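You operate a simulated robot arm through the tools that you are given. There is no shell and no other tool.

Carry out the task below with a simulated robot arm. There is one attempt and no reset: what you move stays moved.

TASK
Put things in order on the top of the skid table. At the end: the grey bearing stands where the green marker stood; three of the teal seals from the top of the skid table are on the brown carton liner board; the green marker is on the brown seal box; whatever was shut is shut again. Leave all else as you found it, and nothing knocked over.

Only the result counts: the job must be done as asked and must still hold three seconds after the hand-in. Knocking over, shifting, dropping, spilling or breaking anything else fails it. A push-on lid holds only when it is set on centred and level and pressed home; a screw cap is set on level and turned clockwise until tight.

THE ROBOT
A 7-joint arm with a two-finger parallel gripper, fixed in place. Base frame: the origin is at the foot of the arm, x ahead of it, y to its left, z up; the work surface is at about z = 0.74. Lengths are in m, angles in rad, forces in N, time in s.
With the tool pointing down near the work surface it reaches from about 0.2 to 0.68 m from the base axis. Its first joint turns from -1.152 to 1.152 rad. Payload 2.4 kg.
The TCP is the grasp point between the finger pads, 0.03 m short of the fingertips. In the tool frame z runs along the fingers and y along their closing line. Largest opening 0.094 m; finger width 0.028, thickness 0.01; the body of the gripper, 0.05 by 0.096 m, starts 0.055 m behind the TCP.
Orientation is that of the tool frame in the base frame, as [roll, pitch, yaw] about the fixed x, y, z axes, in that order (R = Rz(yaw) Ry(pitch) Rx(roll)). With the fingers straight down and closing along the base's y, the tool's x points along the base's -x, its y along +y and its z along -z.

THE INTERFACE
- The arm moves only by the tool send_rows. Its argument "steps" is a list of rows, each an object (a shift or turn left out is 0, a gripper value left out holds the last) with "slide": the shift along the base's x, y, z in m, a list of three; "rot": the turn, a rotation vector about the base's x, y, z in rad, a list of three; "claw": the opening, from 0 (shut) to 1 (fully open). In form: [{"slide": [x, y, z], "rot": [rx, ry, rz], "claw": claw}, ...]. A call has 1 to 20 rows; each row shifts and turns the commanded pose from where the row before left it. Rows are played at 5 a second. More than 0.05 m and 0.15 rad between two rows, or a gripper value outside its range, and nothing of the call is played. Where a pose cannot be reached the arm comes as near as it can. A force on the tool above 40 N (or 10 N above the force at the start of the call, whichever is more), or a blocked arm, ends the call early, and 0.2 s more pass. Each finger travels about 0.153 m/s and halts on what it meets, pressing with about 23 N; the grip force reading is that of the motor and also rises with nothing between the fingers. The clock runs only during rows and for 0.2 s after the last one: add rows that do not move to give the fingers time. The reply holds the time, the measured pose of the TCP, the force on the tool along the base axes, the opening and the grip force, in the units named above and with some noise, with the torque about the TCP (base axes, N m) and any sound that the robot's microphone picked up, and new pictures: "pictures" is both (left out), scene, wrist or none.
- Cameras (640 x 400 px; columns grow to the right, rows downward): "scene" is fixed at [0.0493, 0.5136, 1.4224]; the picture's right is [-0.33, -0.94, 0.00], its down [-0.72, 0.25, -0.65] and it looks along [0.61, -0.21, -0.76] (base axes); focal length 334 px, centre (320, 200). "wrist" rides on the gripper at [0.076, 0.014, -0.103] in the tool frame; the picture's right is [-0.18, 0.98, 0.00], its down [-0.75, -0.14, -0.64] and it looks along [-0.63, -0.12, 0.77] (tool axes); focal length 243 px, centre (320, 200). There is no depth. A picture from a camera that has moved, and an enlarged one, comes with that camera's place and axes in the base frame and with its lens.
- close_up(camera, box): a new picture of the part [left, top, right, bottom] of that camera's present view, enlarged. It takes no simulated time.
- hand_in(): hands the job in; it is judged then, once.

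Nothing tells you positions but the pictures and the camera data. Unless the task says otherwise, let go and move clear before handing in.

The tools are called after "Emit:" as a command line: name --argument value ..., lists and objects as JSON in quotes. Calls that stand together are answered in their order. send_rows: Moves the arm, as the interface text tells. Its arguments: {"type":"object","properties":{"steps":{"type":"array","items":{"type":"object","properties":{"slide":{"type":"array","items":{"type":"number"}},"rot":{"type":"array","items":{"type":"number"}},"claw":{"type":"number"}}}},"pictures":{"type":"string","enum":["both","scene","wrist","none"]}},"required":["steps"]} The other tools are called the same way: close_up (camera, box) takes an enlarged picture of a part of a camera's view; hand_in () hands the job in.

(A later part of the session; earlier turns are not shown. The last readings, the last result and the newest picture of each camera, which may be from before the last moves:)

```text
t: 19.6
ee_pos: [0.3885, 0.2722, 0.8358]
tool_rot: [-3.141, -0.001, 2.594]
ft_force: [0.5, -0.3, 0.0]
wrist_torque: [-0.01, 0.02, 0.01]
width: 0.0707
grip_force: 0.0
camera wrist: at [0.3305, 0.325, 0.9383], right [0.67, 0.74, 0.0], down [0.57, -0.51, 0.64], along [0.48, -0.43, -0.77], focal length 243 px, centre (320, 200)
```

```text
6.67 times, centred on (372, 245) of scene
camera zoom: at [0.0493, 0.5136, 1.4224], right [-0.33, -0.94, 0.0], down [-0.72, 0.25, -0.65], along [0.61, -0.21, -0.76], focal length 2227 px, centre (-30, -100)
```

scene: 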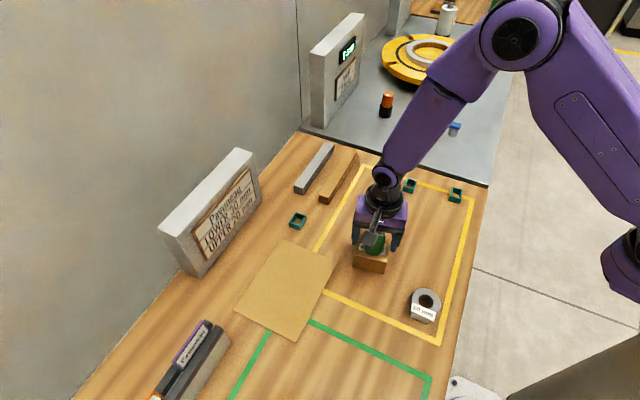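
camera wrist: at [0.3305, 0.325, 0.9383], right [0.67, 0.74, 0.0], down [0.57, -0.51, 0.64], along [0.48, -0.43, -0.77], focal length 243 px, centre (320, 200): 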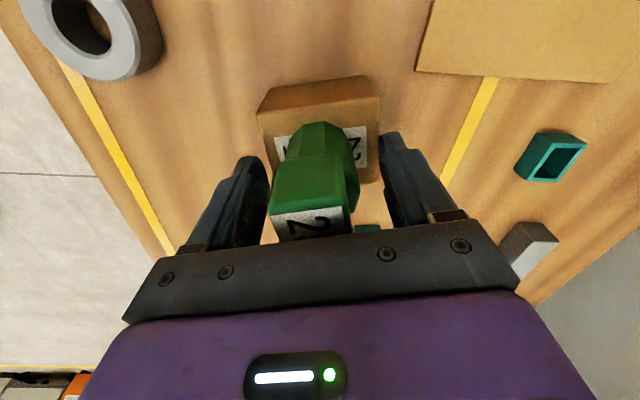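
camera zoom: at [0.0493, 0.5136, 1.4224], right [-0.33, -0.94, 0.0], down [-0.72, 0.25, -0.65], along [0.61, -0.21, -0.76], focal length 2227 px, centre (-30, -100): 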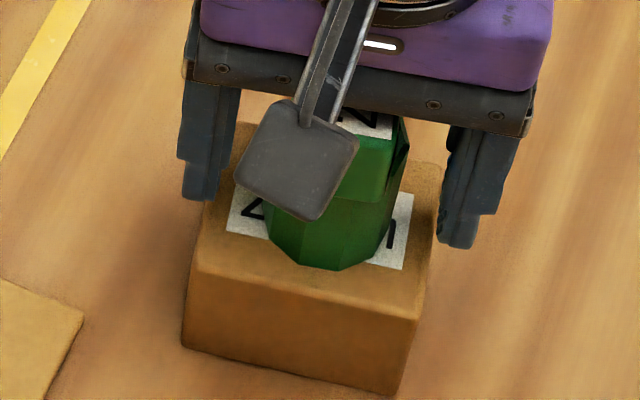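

The marker stands on the box. I lift clear and move to view the bearing and its tag from the side.

Emit:
send_rows --steps '[{"slide": [0, 0, 0.02]}, {"slide": [0, 0, 0.04]}, {"slide": [0, 0, 0.04]}, {"slide": [-0.03, 0, 0]}, {"slide": [-0.04, 0, 0]}, {"slide": [-0.04, 0.005, 0]}, {"slide": [-0.04, 0.005, 0]}, {"slide": [-0.03, 0.005, 0]}, {"slide": [-0.03, 0.005, 0]}, {"slide": [0, 0, 0]}, {"slide": [0, 0, 0]}]' --pictures "both"

Emit:
close_up --camera "wrist" --box '[220, 40, 420, 240]'

Emit:
close_up --camera "scene" --box '[330, 180, 450, 280]'

```text
t: 22.0
ee_pos: [0.1788, 0.2941, 0.9351]
tool_rot: [3.141, -0.001, 2.593]
ft_force: [1.6, -0.4, 0.9]
wrist_torque: [0.01, 0.01, -0.02]
width: 0.0703
grip_force: 0.0
camera wrist: at [0.1197, 0.3455, 1.0382], right [0.67, 0.74, 0.0], down [0.57, -0.51, 0.64], along [0.48, -0.43, -0.77], focal length 243 px, centre (320, 200)
```

scene: 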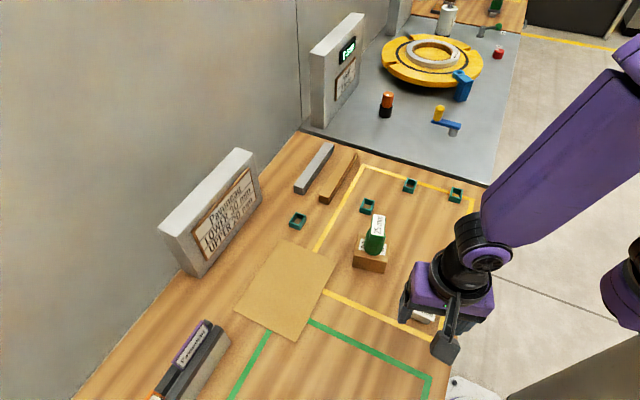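
wrist: 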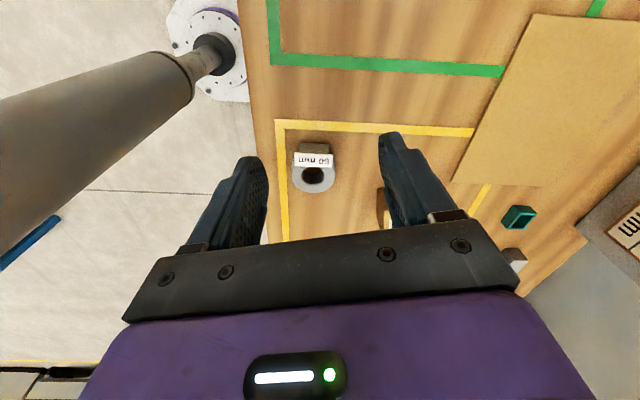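

```text
2.00 times, centred on (320, 140) of wrist
camera zoom: at [0.1197, 0.3455, 1.0382], right [0.67, 0.74, 0.0], down [0.57, -0.51, 0.64], along [0.48, -0.43, -0.77], focal length 485 px, centre (320, 320)
```

zoom: 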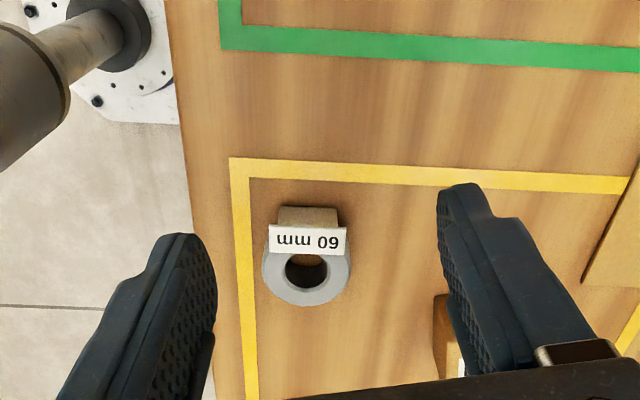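

```text
4.00 times, centred on (390, 230) of scene
camera zoom: at [0.0492, 0.5136, 1.4224], right [-0.33, -0.94, 0.0], down [-0.72, 0.25, -0.65], along [0.61, -0.21, -0.76], focal length 1336 px, centre (40, 80)
```

zoom: 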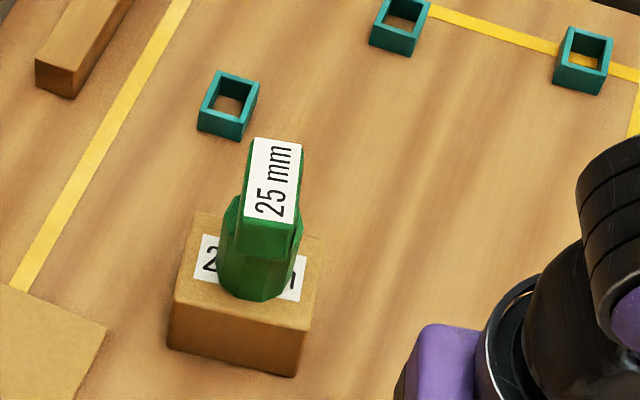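

Emit:
close_up --camera "wrist" --box '[280, 135, 350, 205]'

```text
5.71 times, centred on (315, 170) of wrist
camera zoom: at [0.1197, 0.3455, 1.0382], right [0.67, 0.74, 0.0], down [0.57, -0.51, 0.64], along [0.48, -0.43, -0.77], focal length 1386 px, centre (349, 371)
```

zoom: 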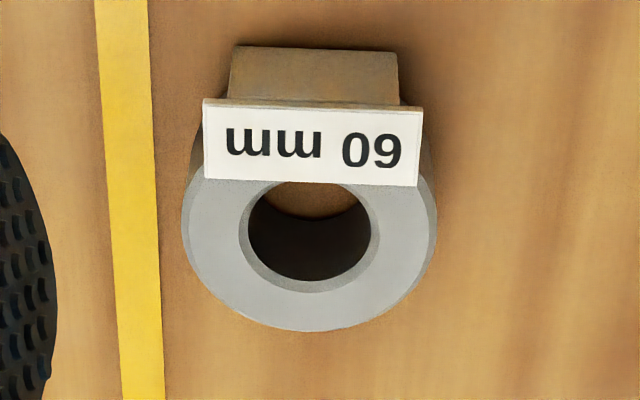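

The marker stands well on the box. The bearing's centre is about (0.247, 0.217), top near z 0.77, with its tag attached on the side toward (-x, +y). I'll move above it, turned so the fingers close along the tag's edge direction (about 45°), clear of the tag.

Emit:
send_rows --steps '[{"slide": [0.022, -0.026, 0], "rot": [0, 0, -0.114], "claw": 1.0}, {"slide": [0.023, -0.026, 0], "rot": [0, 0, -0.113]}, {"slide": [0.023, -0.025, 0]}, {"slide": [0, 0, -0.025]}, {"slide": [0, 0, -0.025]}, {"slide": [0, 0, 0]}, {"slide": [0, 0, 0]}]' --pictures "both"

Emit:
close_up --camera "wrist" --box '[220, 0, 420, 200]'

Emit:
close_up --camera "scene" --box '[370, 220, 490, 340]'

```text
t: 23.6
ee_pos: [0.2454, 0.2199, 0.8851]
tool_rot: [-3.141, 0.001, 2.365]
ft_force: [0.0, 0.3, 0.3]
wrist_torque: [-0.01, 0.01, 0.03]
width: 0.0937
grip_force: 0.0
camera wrist: at [0.2005, 0.2825, 0.9882], right [0.82, 0.57, 0.0], down [0.44, -0.63, 0.64], along [0.37, -0.53, -0.77], focal length 243 px, centre (320, 200)
```

scene: 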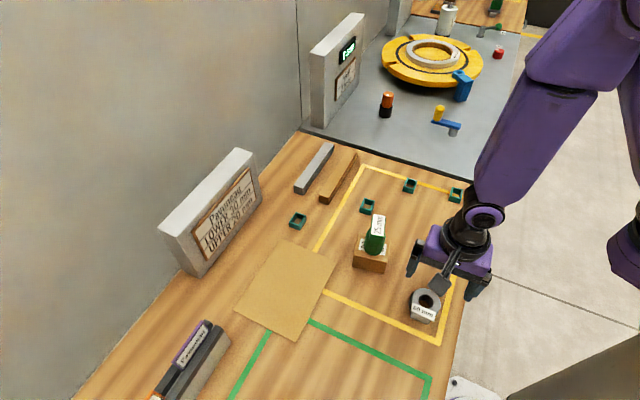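
wrist: 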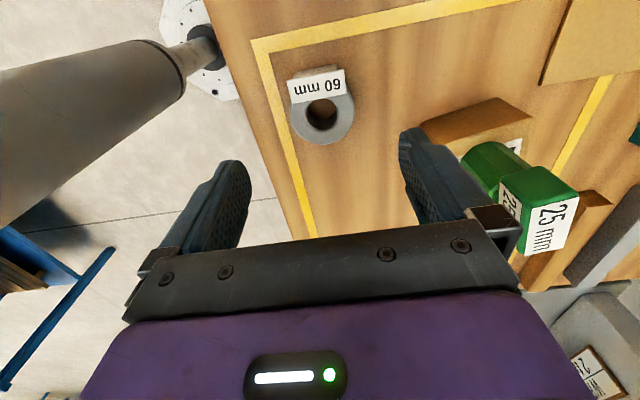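

```text
2.00 times, centred on (320, 100) of wrist
camera zoom: at [0.2005, 0.2825, 0.9882], right [0.82, 0.57, 0.0], down [0.44, -0.63, 0.64], along [0.37, -0.53, -0.77], focal length 485 px, centre (320, 400)
```

zoom: 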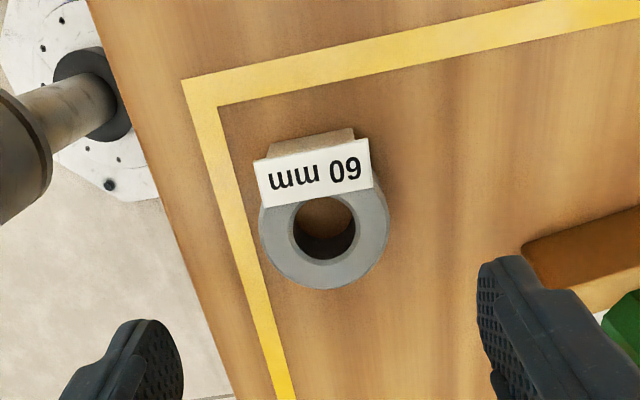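

```text
3.33 times, centred on (430, 280) of scene
camera zoom: at [0.0493, 0.5136, 1.4224], right [-0.33, -0.94, 0.0], down [-0.72, 0.25, -0.65], along [0.61, -0.21, -0.76], focal length 1113 px, centre (-47, -67)
```

zoom: 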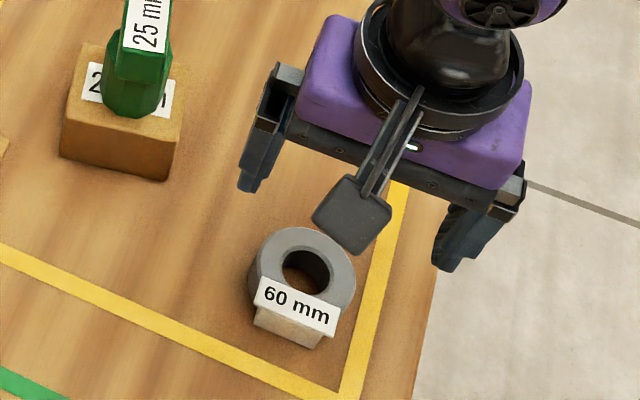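

Bearing centre from this view is (0.248, 0.217); the tag edge direction is about 45°, matching the gripper. I correct the position slightly and descend partway.

Emit:
send_rows --steps '[{"slide": [0.002, -0.002, -0.02]}, {"slide": [0, 0, -0.025]}, {"slide": [0, 0, -0.02]}, {"slide": [0, 0, 0]}, {"slide": [0, 0, 0]}]' --pictures "both"

Emit:
close_up --camera "wrist" --box '[180, 40, 460, 240]'

Emit:
close_up --camera "scene" --box '[380, 250, 480, 350]'

```text
t: 24.8
ee_pos: [0.2474, 0.2159, 0.8207]
tool_rot: [3.14, 0.0, 2.364]
ft_force: [0.9, 0.3, -0.4]
wrist_torque: [0.0, 0.01, 0.01]
width: 0.0941
grip_force: 0.1
camera wrist: at [0.2013, 0.2787, 0.9248], right [0.82, 0.57, 0.0], down [0.44, -0.63, 0.64], along [0.37, -0.53, -0.77], focal length 243 px, centre (320, 200)
```

scene: 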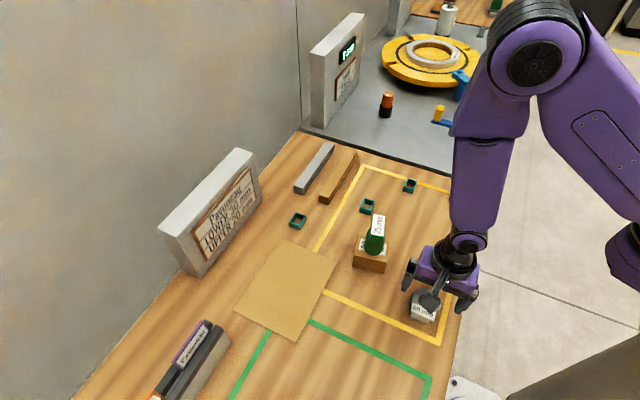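
wrist: 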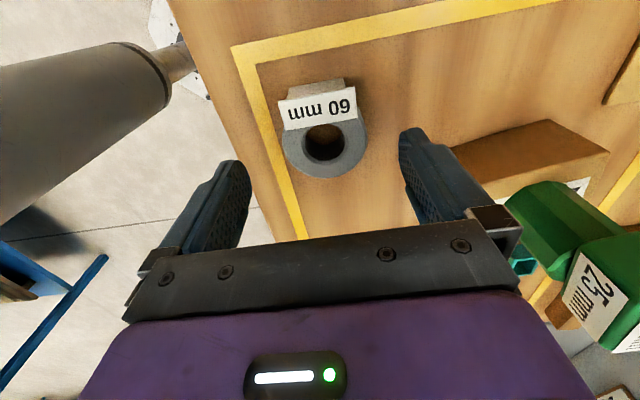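

```text
2.00 times, centred on (320, 140) of wrist
camera zoom: at [0.2013, 0.2787, 0.9248], right [0.82, 0.57, 0.0], down [0.44, -0.63, 0.64], along [0.37, -0.53, -0.77], focal length 485 px, centre (320, 320)
```

zoom: 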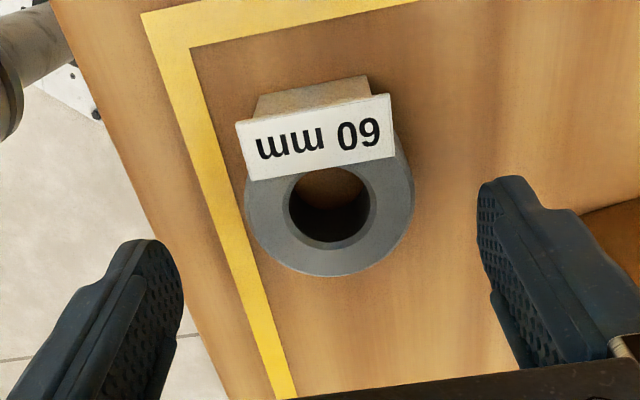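

```text
4.00 times, centred on (430, 300) of scene
camera zoom: at [0.0493, 0.5136, 1.4224], right [-0.33, -0.94, 0.0], down [-0.72, 0.25, -0.65], along [0.61, -0.21, -0.76], focal length 1336 px, centre (-120, -200)
```

zoom: 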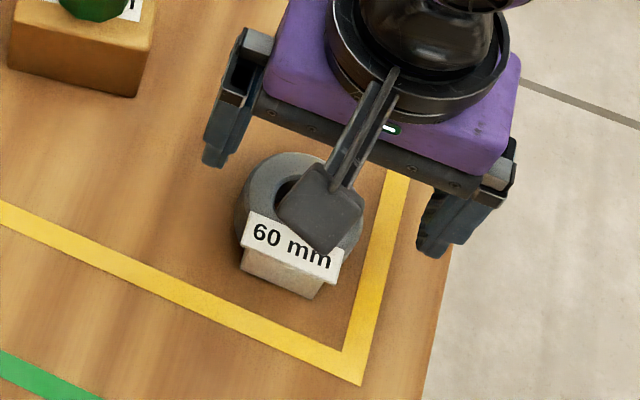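

Emit:
send_rows --steps '[{"slide": [0.002, 0.002, -0.015]}, {"slide": [0, 0, -0.015]}, {"slide": [0, 0, -0.01]}, {"slide": [0, 0, -0.006]}, {"slide": [0, 0, -0.002]}, {"slide": [0, 0, 0]}]' --pictures "both"

Emit:
close_up --camera "wrist" --box '[180, 60, 460, 260]'

Emit:
close_up --camera "scene" --box '[380, 250, 480, 350]'

```text
t: 26.2
ee_pos: [0.2505, 0.2169, 0.7727]
tool_rot: [3.14, -0.001, 2.364]
ft_force: [0.4, 0.8, -0.1]
wrist_torque: [0.0, 0.02, 0.01]
width: 0.0942
grip_force: 0.1
camera wrist: at [0.2046, 0.2803, 0.8756], right [0.82, 0.57, 0.0], down [0.44, -0.63, 0.64], along [0.37, -0.53, -0.77], focal length 243 px, centre (320, 200)
```

scene: 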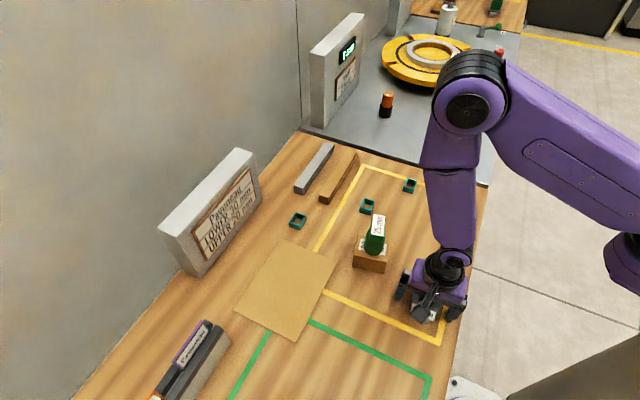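
wrist: 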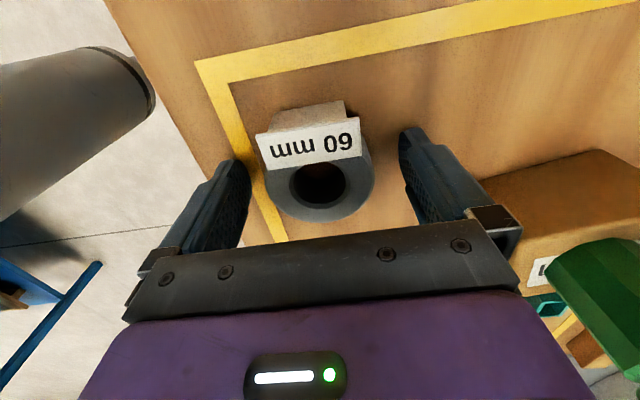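

```text
2.00 times, centred on (320, 160) of wrist
camera zoom: at [0.2046, 0.2803, 0.8756], right [0.82, 0.57, 0.0], down [0.44, -0.63, 0.64], along [0.37, -0.53, -0.77], focal length 485 px, centre (320, 280)
```

zoom: 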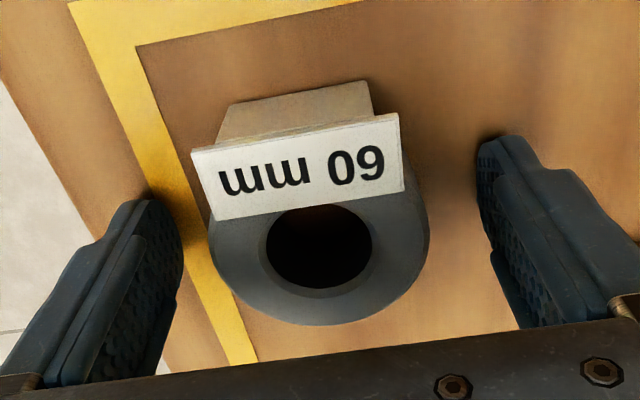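

```text
4.00 times, centred on (430, 300) of scene
camera zoom: at [0.0493, 0.5136, 1.4224], right [-0.33, -0.94, 0.0], down [-0.72, 0.25, -0.65], along [0.61, -0.21, -0.76], focal length 1336 px, centre (-120, -200)
```

zoom: 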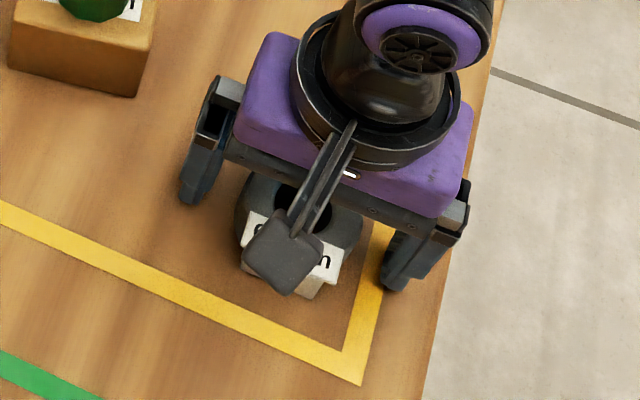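

The ring sits centred between the fingers. I close gently.

Emit:
send_rows --steps '[{"claw": 0.8}, {"claw": 0.7}, {"claw": 0.66}, {"claw": 0.62}, {"claw": 0.55}, {"claw": 0.3}, {"claw": 0.0}, {"slide": [0, 0, 0]}]' --pictures "both"

Emit:
close_up --camera "wrist" --box '[180, 60, 460, 260]'

```text
t: 28.0
ee_pos: [0.2501, 0.2175, 0.7719]
tool_rot: [3.141, 0.002, 2.365]
ft_force: [-0.6, -1.4, 2.8]
wrist_torque: [0.08, -0.07, 0.0]
width: 0.0558
grip_force: 23.0
camera wrist: at [0.2045, 0.2802, 0.8757], right [0.82, 0.57, 0.0], down [0.44, -0.63, 0.64], along [0.37, -0.53, -0.77], focal length 243 px, centre (320, 200)
```

scene: 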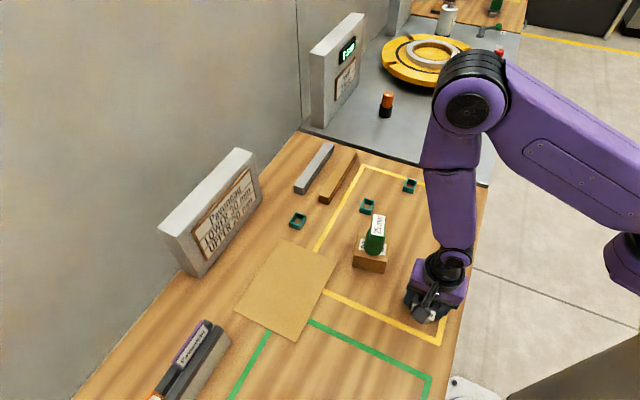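
wrist: 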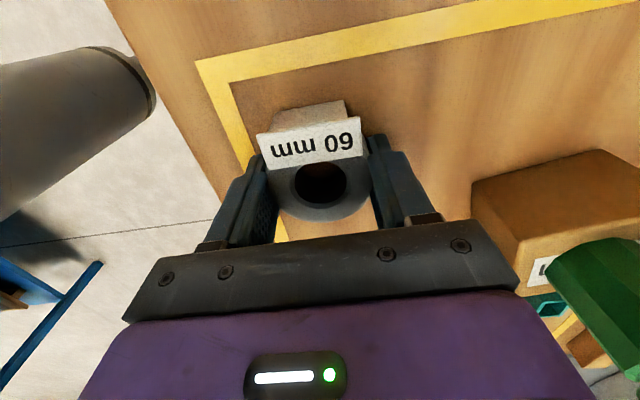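

```text
2.00 times, centred on (320, 160) of wrist
camera zoom: at [0.2045, 0.2802, 0.8757], right [0.82, 0.57, 0.0], down [0.44, -0.63, 0.64], along [0.37, -0.53, -0.77], focal length 485 px, centre (320, 280)
```

zoom: 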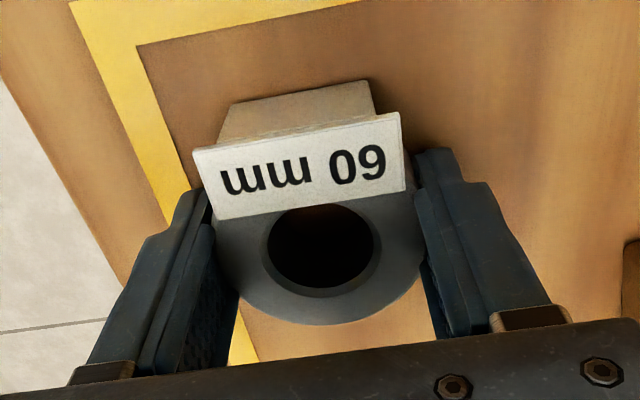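

Gripped at 56 mm. I lift slightly to check it holds and see whether the tag comes with it.

Emit:
send_rows --steps '[{"slide": [0, 0, 0.004]}, {"slide": [0, 0, 0.005]}, {"slide": [0, 0, 0.006]}, {"slide": [0, 0, 0]}]' --pictures "both"

Emit:
close_up --camera "wrist" --box '[180, 60, 460, 260]'

Emit:
close_up --camera "scene" --box '[380, 250, 480, 350]'

```text
t: 29.0
ee_pos: [0.2493, 0.2165, 0.787]
tool_rot: [3.14, 0.0, 2.367]
ft_force: [0.6, 0.0, -2.8]
wrist_torque: [-0.01, 0.01, 0.02]
width: 0.0559
grip_force: 23.3
camera wrist: at [0.2047, 0.2796, 0.8914], right [0.82, 0.57, 0.0], down [0.44, -0.63, 0.64], along [0.37, -0.53, -0.77], focal length 243 px, centre (320, 200)
```

scene: 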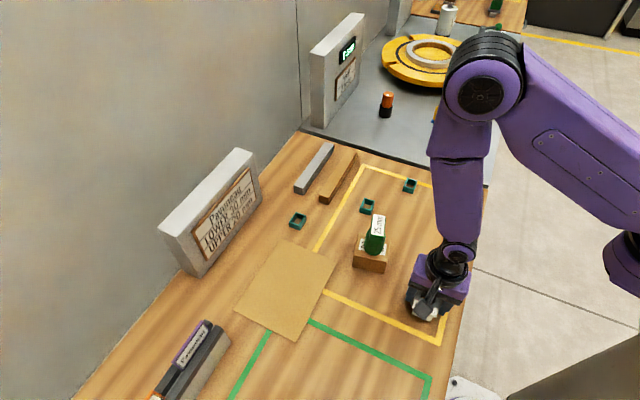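
wrist: 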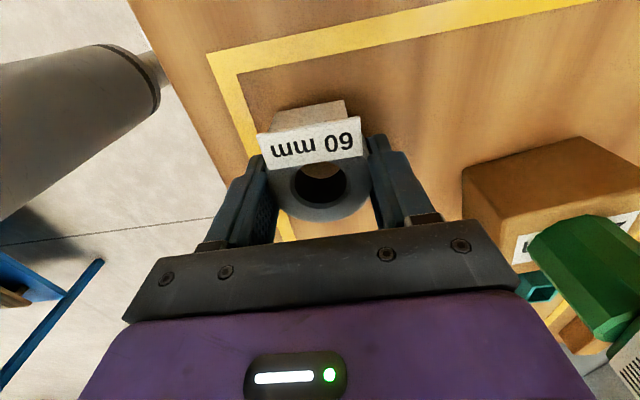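

```text
2.00 times, centred on (320, 160) of wrist
camera zoom: at [0.2047, 0.2796, 0.8914], right [0.82, 0.57, 0.0], down [0.44, -0.63, 0.64], along [0.37, -0.53, -0.77], focal length 485 px, centre (320, 280)
```

zoom: 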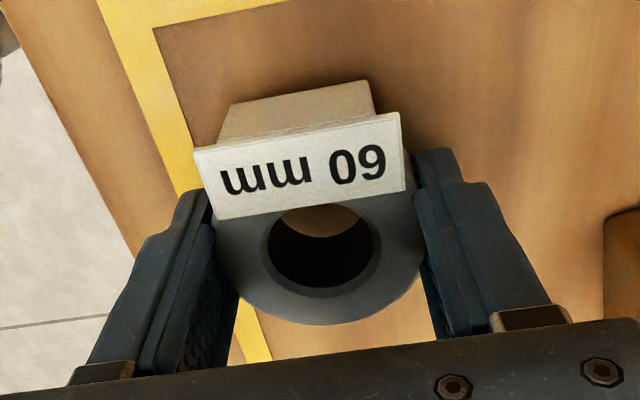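

```text
4.00 times, centred on (430, 300) of scene
camera zoom: at [0.0493, 0.5136, 1.4224], right [-0.33, -0.94, 0.0], down [-0.72, 0.25, -0.65], along [0.61, -0.21, -0.76], focal length 1336 px, centre (-120, -200)
```

zoom: 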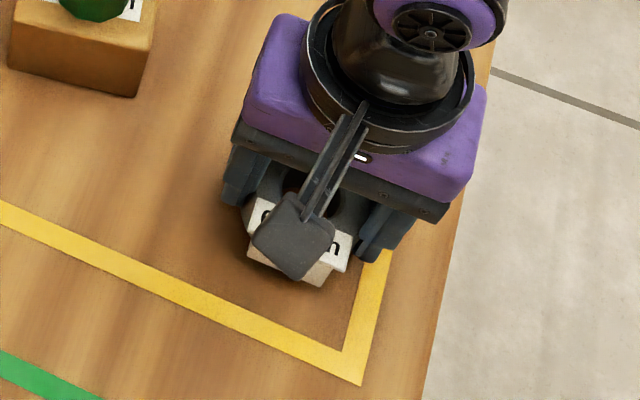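

The tag is part of the bearing (weight about 3 N) and the grip holds. I carry it clear of the box and marker to above the marker's original spot at about (0.403, 0.090).

Emit:
send_rows --steps '[{"slide": [0, 0, 0.03]}, {"slide": [0, 0, 0.03]}, {"slide": [0.01, -0.03, 0.01]}, {"slide": [0.02, -0.03, 0]}, {"slide": [0.03, -0.03, 0]}, {"slide": [0.035, -0.0225, 0]}, {"slide": [0.035, -0.014, 0]}, {"slide": [0.0237, 0, 0]}, {"slide": [0, 0, 0]}, {"slide": [0, 0, 0]}]' --pictures "both"

Emit:
close_up --camera "wrist" --box '[180, 60, 460, 260]'

Emit:
close_up --camera "scene" --box '[360, 160, 500, 280]'

```text
t: 31.2
ee_pos: [0.4016, 0.0911, 0.8578]
tool_rot: [3.142, 0.002, 2.365]
ft_force: [-0.3, 0.5, -3.3]
wrist_torque: [-0.02, -0.02, 0.01]
width: 0.0558
grip_force: 22.9
camera wrist: at [0.3565, 0.1537, 0.9615], right [0.82, 0.57, 0.0], down [0.44, -0.63, 0.64], along [0.37, -0.53, -0.77], focal length 243 px, centre (320, 200)
```

scene: 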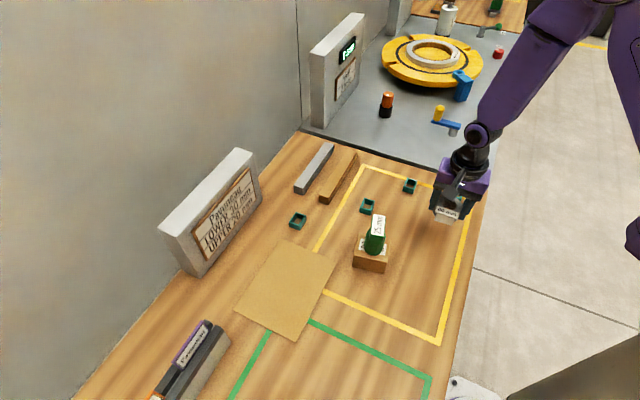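
wrist: 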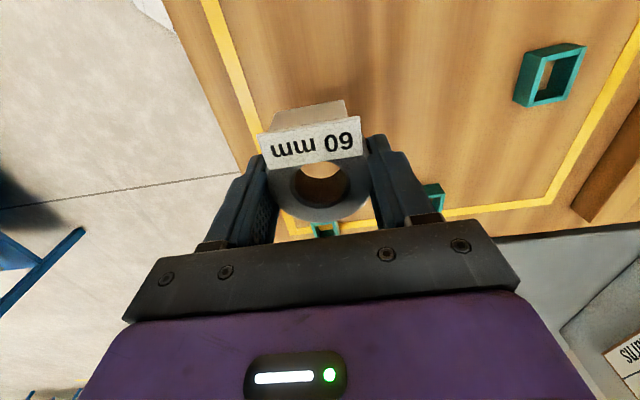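

```text
2.00 times, centred on (320, 160) of wrist
camera zoom: at [0.3565, 0.1537, 0.9615], right [0.82, 0.57, 0.0], down [0.44, -0.63, 0.64], along [0.37, -0.53, -0.77], focal length 485 px, centre (320, 280)
```

zoom: 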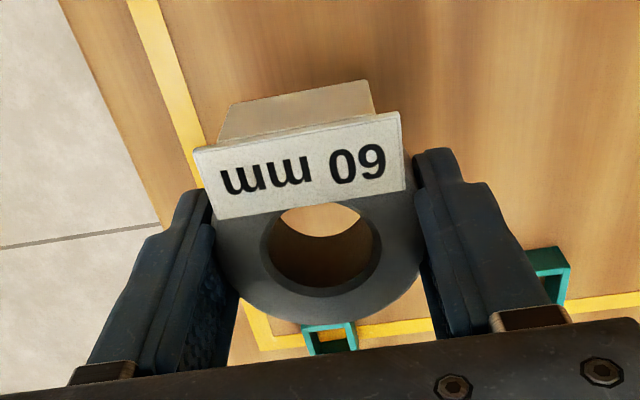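

```text
3.33 times, centred on (430, 220) of scene
camera zoom: at [0.0493, 0.5136, 1.4224], right [-0.33, -0.94, 0.0], down [-0.72, 0.25, -0.65], along [0.61, -0.21, -0.76], focal length 1113 px, centre (-47, 133)
```

zoom: 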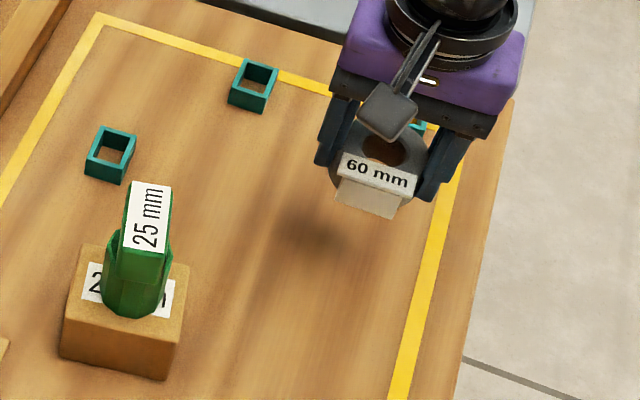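

Position is right. I lower it to just above the table, then creep to contact.

Emit:
send_rows --steps '[{"slide": [0.0015, -0.0008, -0.025]}, {"slide": [0, 0, -0.025]}, {"slide": [0, 0, -0.02]}, {"slide": [0, 0, -0.01]}, {"slide": [0, 0, -0.002]}, {"slide": [0, 0, 0]}, {"slide": [0, 0, 0]}]' --pictures "scene"

Emit:
close_up --camera "scene" --box '[400, 180, 480, 250]'

```text
t: 32.8
ee_pos: [0.4048, 0.0906, 0.7745]
tool_rot: [3.141, -0.001, 2.366]
ft_force: [-0.2, -0.6, -2.5]
wrist_torque: [0.0, -0.02, 0.0]
width: 0.0556
grip_force: 22.6
```

scene: 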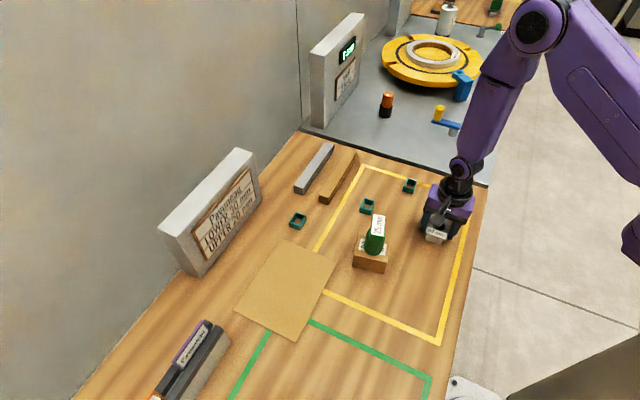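

```text
5.71 times, centred on (440, 215) of scene
camera zoom: at [0.0493, 0.5136, 1.4224], right [-0.33, -0.94, 0.0], down [-0.72, 0.25, -0.65], along [0.61, -0.21, -0.76], focal length 1909 px, centre (-366, 114)
```

zoom: 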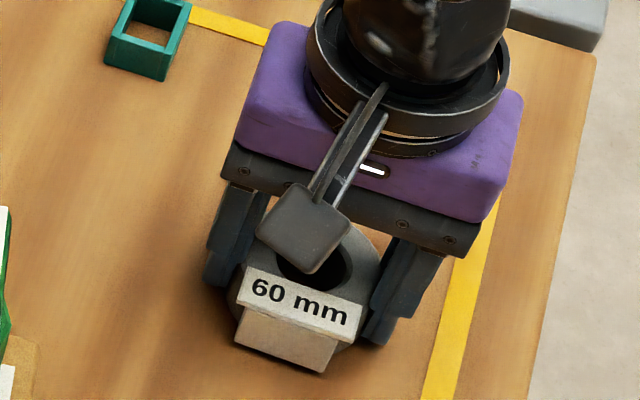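

Emit:
send_rows --steps '[{"slide": [-0.001, -0.0005, -0.0015]}, {"slide": [0, 0, -0.001]}, {"slide": [0, 0, 0]}]' --pictures "none"

```text
t: 33.6
ee_pos: [0.4057, 0.0881, 0.7732]
tool_rot: [-3.141, 0.0, 2.366]
ft_force: [-0.3, 0.0, -3.3]
wrist_torque: [0.01, -0.02, 0.02]
width: 0.0556
grip_force: 23.2
```

Emit:
send_rows --steps '[{"slide": [0, 0, -0.001]}, {"slide": [0, 0, 0]}]' --pictures "none"

```text
t: 34.2
ee_pos: [0.4055, 0.0884, 0.7727]
tool_rot: [-3.141, 0.0, 2.365]
ft_force: [-5.2, 0.2, 30.3]
wrist_torque: [0.04, 0.18, -0.01]
width: 0.0558
grip_force: 22.7
```

Emit:
send_rows --steps '[{"slide": [0, 0, 0.0007]}, {"slide": [0, 0, 0]}]' --pictures "none"

```text
t: 34.8
ee_pos: [0.4042, 0.0876, 0.773]
tool_rot: [3.14, -0.001, 2.365]
ft_force: [-1.0, 2.6, 5.2]
wrist_torque: [-0.06, 0.14, -0.04]
width: 0.056
grip_force: 23.0
```

Light contact with the table. I release slowly.

Emit:
send_rows --steps '[{"claw": 0.62}, {"claw": 0.66}, {"claw": 0.74}, {"claw": 0.9}, {"claw": 1.0}, {"slide": [0, 0, 0]}]' --pictures "both"

Emit:
close_up --camera "wrist" --box '[180, 60, 460, 260]'

```text
t: 36.2
ee_pos: [0.4044, 0.089, 0.773]
tool_rot: [-3.141, 0.001, 2.366]
ft_force: [-0.5, -0.4, 0.8]
wrist_torque: [-0.02, -0.01, 0.01]
width: 0.0941
grip_force: 0.0
camera wrist: at [0.3598, 0.1512, 0.8762], right [0.82, 0.57, 0.0], down [0.44, -0.63, 0.64], along [0.37, -0.53, -0.77], focal length 243 px, centre (320, 200)
```

scene: 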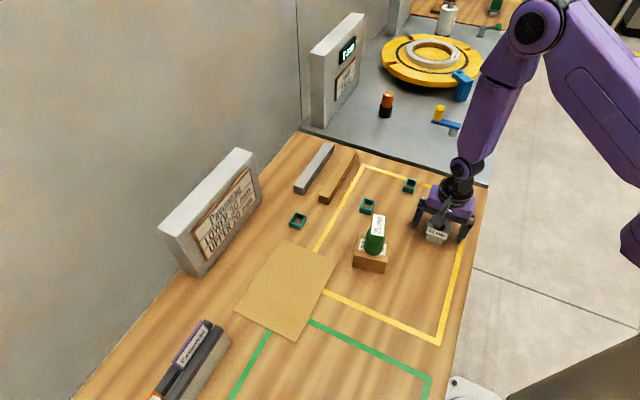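
wrist: 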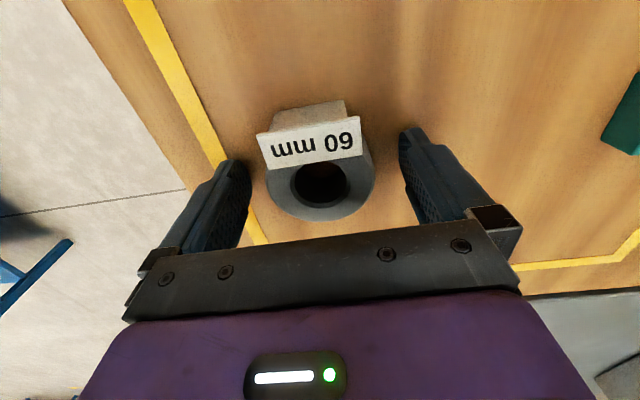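

```text
2.00 times, centred on (320, 160) of wrist
camera zoom: at [0.3598, 0.1512, 0.8762], right [0.82, 0.57, 0.0], down [0.44, -0.63, 0.64], along [0.37, -0.53, -0.77], focal length 485 px, centre (320, 280)
```

zoom: 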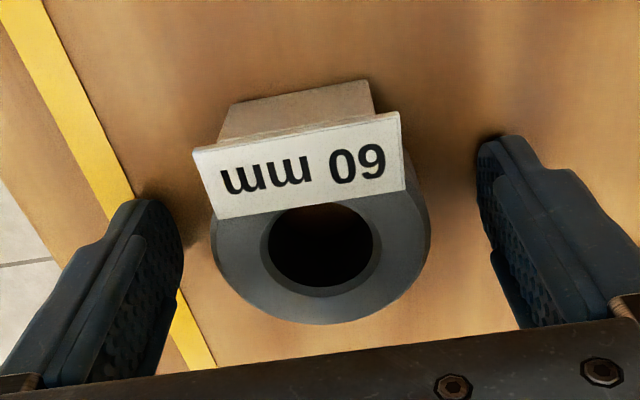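

The bearing is down where the marker stood. I lift straight up and go look at the seals.

Emit:
send_rows --steps '[{"slide": [0, 0, 0.015]}, {"slide": [0, 0, 0.03]}, {"slide": [0, 0, 0.04]}, {"slide": [0, 0, 0.04]}, {"slide": [0.02, -0.02, 0.02], "rot": [0, 0, 0.1]}, {"slide": [0.02, -0.02, 0], "rot": [0, 0, 0.12]}, {"slide": [0.0, -0.01, 0], "rot": [0, 0, 0]}, {"slide": [0, 0, 0]}, {"slide": [0, 0, 0]}]' --pictures "both"

Emit:
close_up --camera "scene" --box '[400, 180, 480, 250]'

```text
t: 38.2
ee_pos: [0.4466, 0.0382, 0.9185]
tool_rot: [-3.141, 0.0, 2.585]
ft_force: [-0.5, -0.1, 0.5]
wrist_torque: [0.0, -0.03, -0.01]
width: 0.0941
grip_force: 0.1
camera wrist: at [0.3884, 0.0897, 1.0221], right [0.68, 0.74, 0.0], down [0.57, -0.52, 0.64], along [0.47, -0.43, -0.77], focal length 243 px, centre (320, 200)
```

scene: 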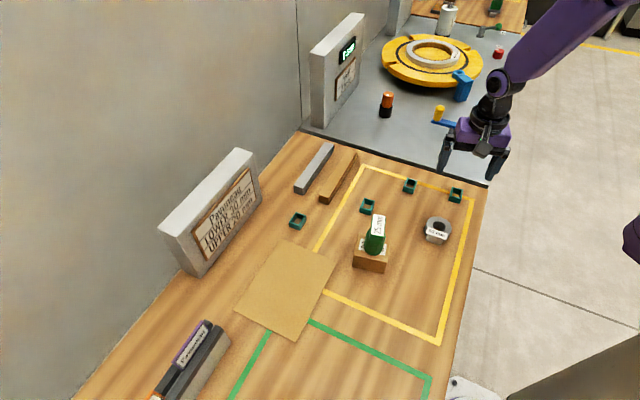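
wrist: 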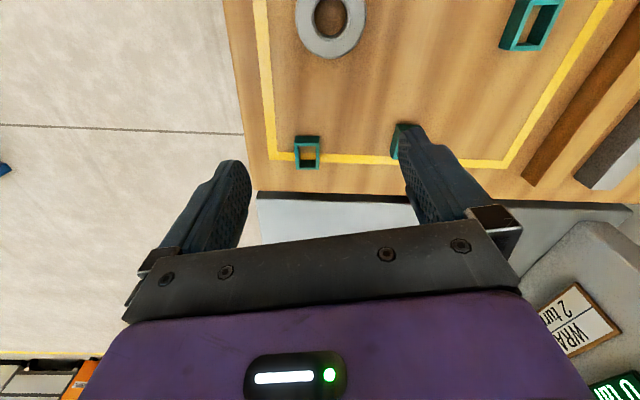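

```text
5.71 times, centred on (440, 215) of scene
camera zoom: at [0.0493, 0.5136, 1.4224], right [-0.33, -0.94, 0.0], down [-0.72, 0.25, -0.65], along [0.61, -0.21, -0.76], focal length 1909 px, centre (-366, 114)
```

zoom: 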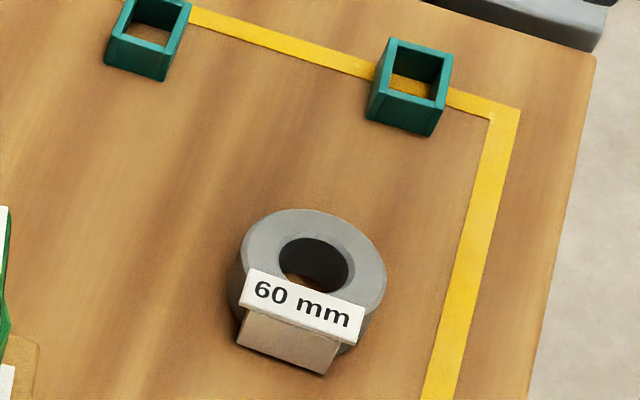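

The bearing is within a few mm of the marker's spot. Now I zoom on the seals.

Emit:
close_up --camera "wrist" --box '[260, 110, 420, 210]'

Emit:
close_up --camera "wrist" --box '[280, 120, 340, 180]'

```text
4.00 times, centred on (340, 160) of wrist
camera zoom: at [0.3884, 0.0897, 1.0221], right [0.68, 0.74, 0.0], down [0.57, -0.52, 0.64], along [0.47, -0.43, -0.77], focal length 970 px, centre (240, 360)
```

zoom: 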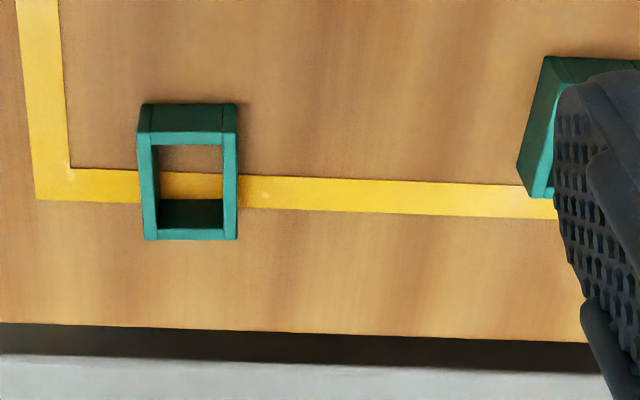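

```text
6.67 times, centred on (310, 150) of wrist
camera zoom: at [0.3884, 0.0897, 1.0221], right [0.68, 0.74, 0.0], down [0.57, -0.52, 0.64], along [0.47, -0.43, -0.77], focal length 1618 px, centre (387, 533)
```

zoom: 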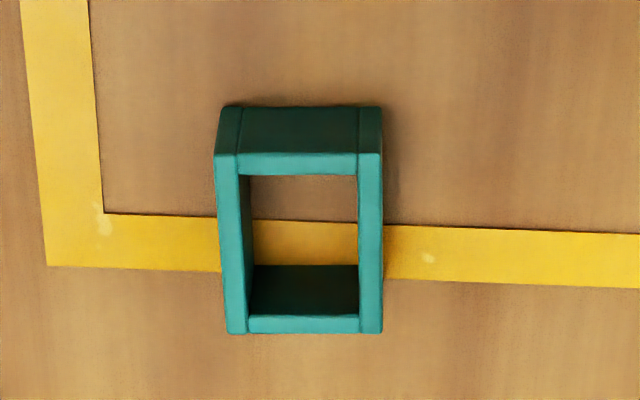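

Seal D is a 30 × 37 mm frame, ~20 mm tall, centred at about (0.488, -0.023), with its short side along 47°. I'll move over it, aligned to close across the short side.

Emit:
send_rows --steps '[{"slide": [0.014, -0.02, 0], "rot": [0, 0, -0.094]}, {"slide": [0.014, -0.02, 0], "rot": [0, 0, -0.094]}, {"slide": [0.014, -0.021, 0]}, {"slide": [0, 0, -0.03]}, {"slide": [0, 0, -0.03]}, {"slide": [0, 0, 0]}, {"slide": [0, 0, 0]}]' --pictures "both"

Emit:
close_up --camera "wrist" --box '[220, 40, 420, 200]'

```text
t: 39.8
ee_pos: [0.4863, -0.0211, 0.8591]
tool_rot: [-3.141, 0.0, 2.397]
ft_force: [-0.5, 0.1, 0.7]
wrist_torque: [-0.01, -0.01, 0.03]
width: 0.0937
grip_force: 0.0
camera wrist: at [0.4392, 0.0402, 0.9624], right [0.8, 0.6, 0.0], down [0.46, -0.61, 0.64], along [0.38, -0.51, -0.77], focal length 243 px, centre (320, 200)
```

scene: 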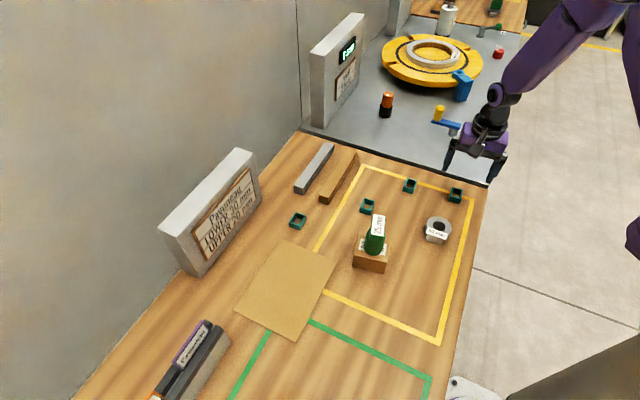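
wrist: 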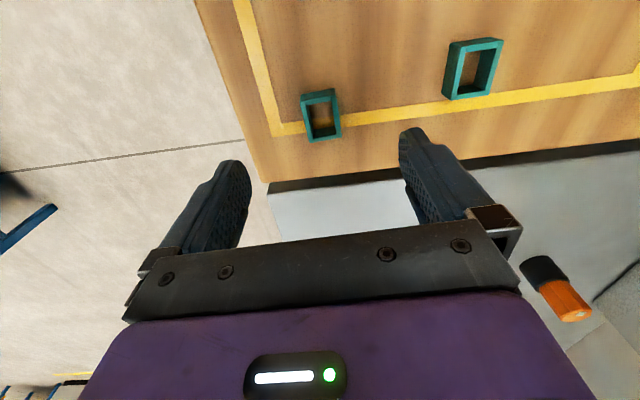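

```text
2.50 times, centred on (320, 120) of wrist
camera zoom: at [0.4392, 0.0402, 0.9624], right [0.8, 0.6, 0.0], down [0.46, -0.61, 0.64], along [0.38, -0.51, -0.77], focal length 606 px, centre (320, 400)
```

zoom: 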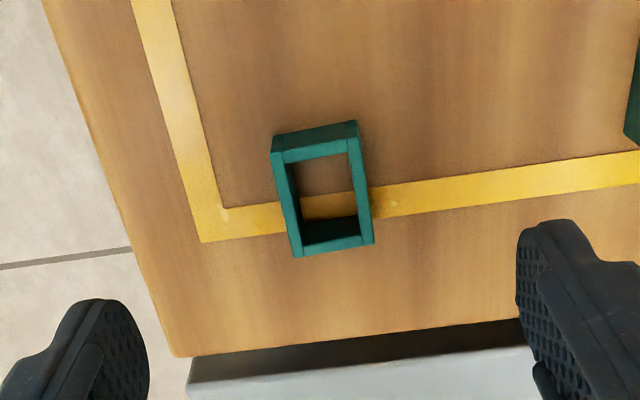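

Emit:
send_rows --steps '[{"slide": [0.0022, -0.001, -0.025], "claw": 0.75}, {"slide": [0, 0, -0.025]}, {"slide": [0, 0, -0.02]}, {"slide": [0, 0, -0.01]}, {"slide": [0, 0, -0.0045]}, {"slide": [0, 0, 0]}]' --pictures "both"

Emit:
close_up --camera "wrist" --box '[200, 80, 440, 260]'

```text
t: 41.2
ee_pos: [0.489, -0.0242, 0.7729]
tool_rot: [3.141, 0.0, 2.396]
ft_force: [0.6, -0.7, 0.4]
wrist_torque: [0.0, -0.01, 0.0]
width: 0.0705
grip_force: 0.0
camera wrist: at [0.4422, 0.0378, 0.8762], right [0.8, 0.6, 0.0], down [0.46, -0.61, 0.64], along [0.38, -0.51, -0.77], focal length 243 px, centre (320, 200)
```

scene: 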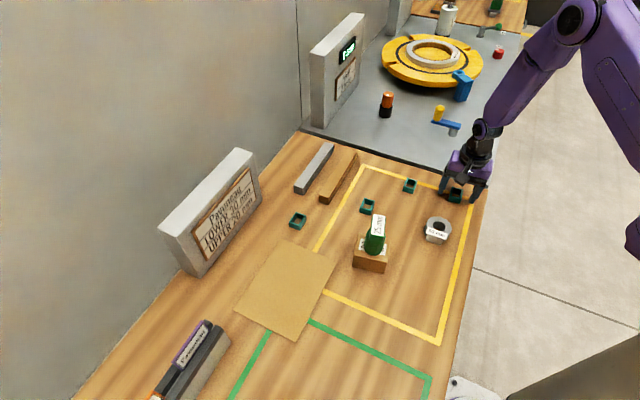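
wrist: 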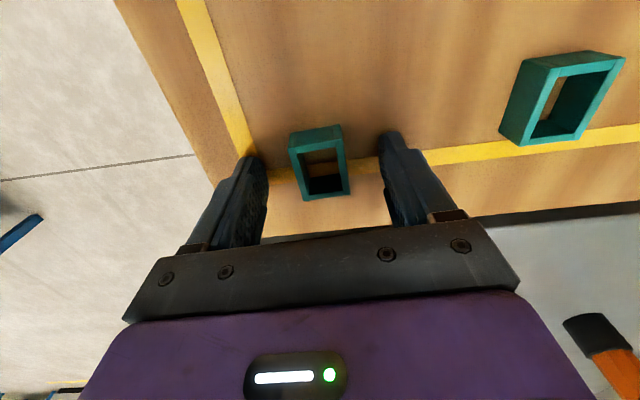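

```text
2.22 times, centred on (320, 170) of wrist
camera zoom: at [0.4422, 0.0378, 0.8762], right [0.8, 0.6, 0.0], down [0.46, -0.61, 0.64], along [0.38, -0.51, -0.77], focal length 539 px, centre (320, 267)
```

zoom: 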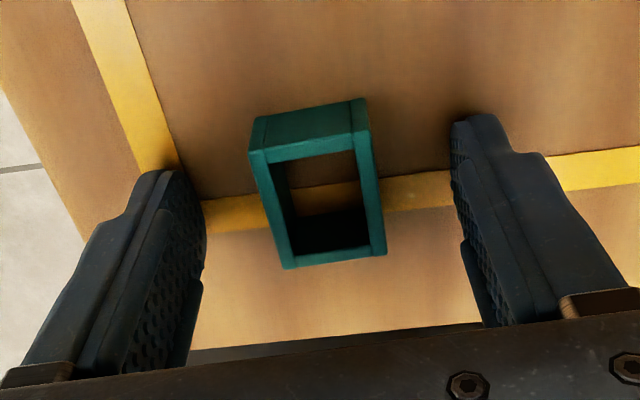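

Well aligned. I close on the seal.

Emit:
send_rows --steps '[{"claw": 0.5}, {"claw": 0.4}, {"claw": 0.34}, {"claw": 0.3}, {"claw": 0.2}, {"claw": 0.0}, {"slide": [0, 0, 0]}]' --pictures "wrist"

```text
t: 42.8
ee_pos: [0.4896, -0.0232, 0.772]
tool_rot: [-3.141, 0.0, 2.396]
ft_force: [0.2, 0.0, 2.4]
wrist_torque: [0.05, 0.02, 0.0]
width: 0.0289
grip_force: 23.0
camera wrist: at [0.4422, 0.0377, 0.8764], right [0.8, 0.6, 0.0], down [0.46, -0.61, 0.64], along [0.38, -0.51, -0.77], focal length 243 px, centre (320, 200)
```

wrist: 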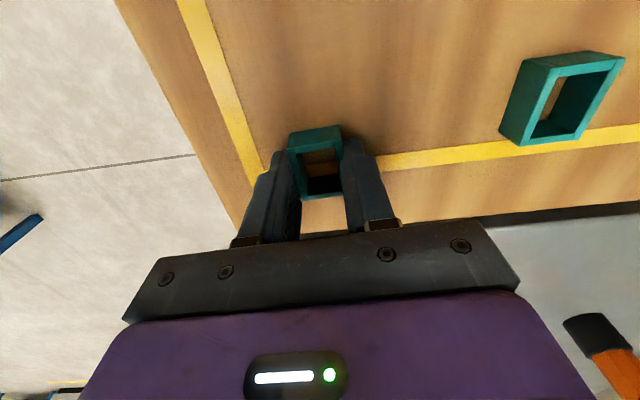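

Emit:
send_rows --steps '[{"slide": [0, 0, 0.005]}, {"slide": [0, 0, 0.015]}, {"slide": [0, 0, 0.03]}, {"slide": [0, 0, 0]}]' --pictures "both"

```text
t: 43.8
ee_pos: [0.4907, -0.024, 0.8231]
tool_rot: [3.141, 0.0, 2.398]
ft_force: [0.0, 0.0, 0.1]
wrist_torque: [-0.01, -0.02, 0.03]
width: 0.029
grip_force: 23.3
camera wrist: at [0.443, 0.0382, 0.9268], right [0.8, 0.6, 0.0], down [0.46, -0.61, 0.64], along [0.38, -0.51, -0.77], focal length 243 px, centre (320, 200)
```

scene: 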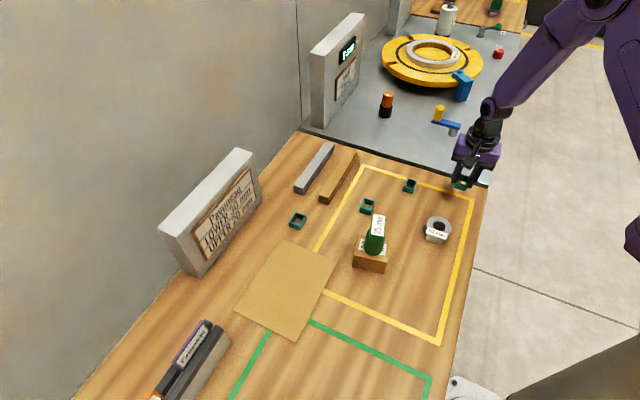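
wrist: 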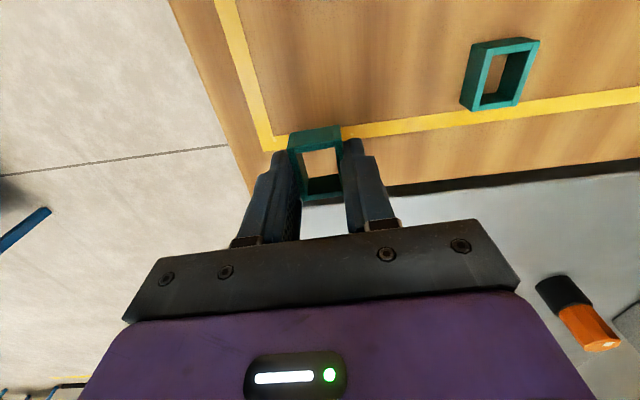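

The seal is held. I carry it high, clear of the marker, to above the far part of the board.

Emit:
send_rows --steps '[{"slide": [0.005, 0.02, 0.045]}, {"slide": [0.005, 0.02, 0.045]}, {"slide": [0, 0.04, 0.02]}, {"slide": [0.005, 0.045, 0]}, {"slide": [0, 0.045, 0]}, {"slide": [0, 0.045, 0]}, {"slide": [-0.005, 0.045, 0]}, {"slide": [-0.01, 0.045, 0]}, {"slide": [-0.015, 0.045, 0]}, {"slide": [-0.02, 0.045, 0]}, {"slide": [-0.025, 0.04, 0], "rot": [0, 0, -0.04]}, {"slide": [-0.03, 0.035, 0]}, {"slide": [-0.03, 0.035, 0]}, {"slide": [-0.02, 0.0245, 0]}, {"slide": [0, 0, 0]}, {"slide": [0, 0, 0]}]' --pictures "both"

Emit:
close_up --camera "scene" --box '[200, 200, 360, 350]'

```text
t: 47.2
ee_pos: [0.3473, 0.5052, 0.932]
tool_rot: [-3.14, 0.001, 2.354]
ft_force: [-0.2, -0.6, 0.0]
wrist_torque: [-0.01, 0.0, -0.01]
width: 0.0288
grip_force: 23.5
camera wrist: at [0.3029, 0.5693, 1.0356], right [0.82, 0.57, 0.0], down [0.43, -0.63, 0.64], along [0.36, -0.53, -0.77], focal length 243 px, centre (320, 200)
```

scene: 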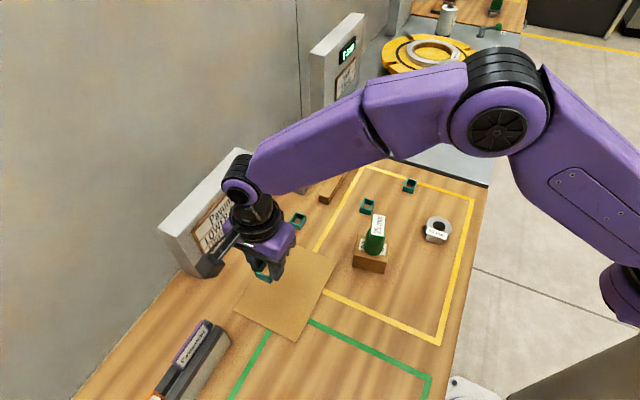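
wrist: 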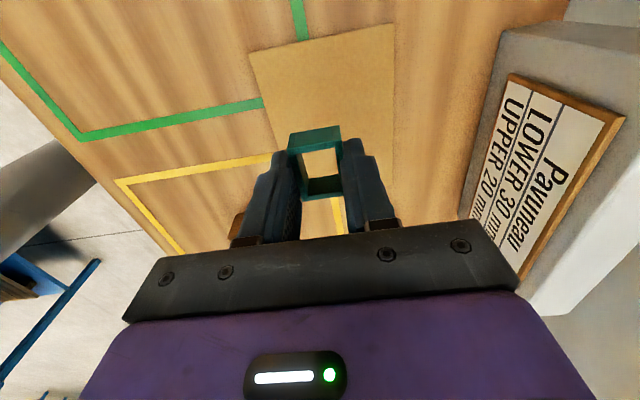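

```text
2.67 times, centred on (280, 275) of scene
camera zoom: at [0.0492, 0.5136, 1.4224], right [-0.33, -0.94, 0.0], down [-0.72, 0.25, -0.65], along [0.61, -0.21, -0.76], focal length 891 px, centre (427, 0)
```

zoom: 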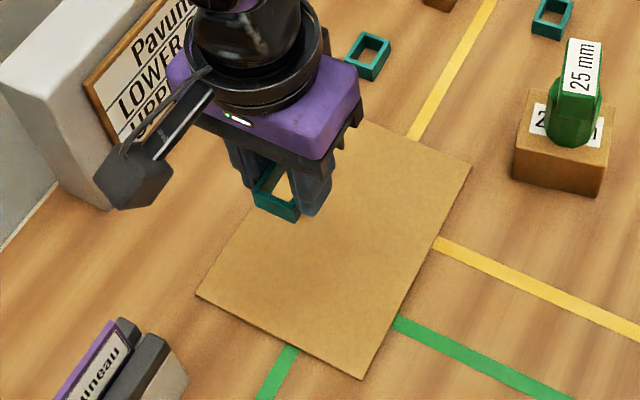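

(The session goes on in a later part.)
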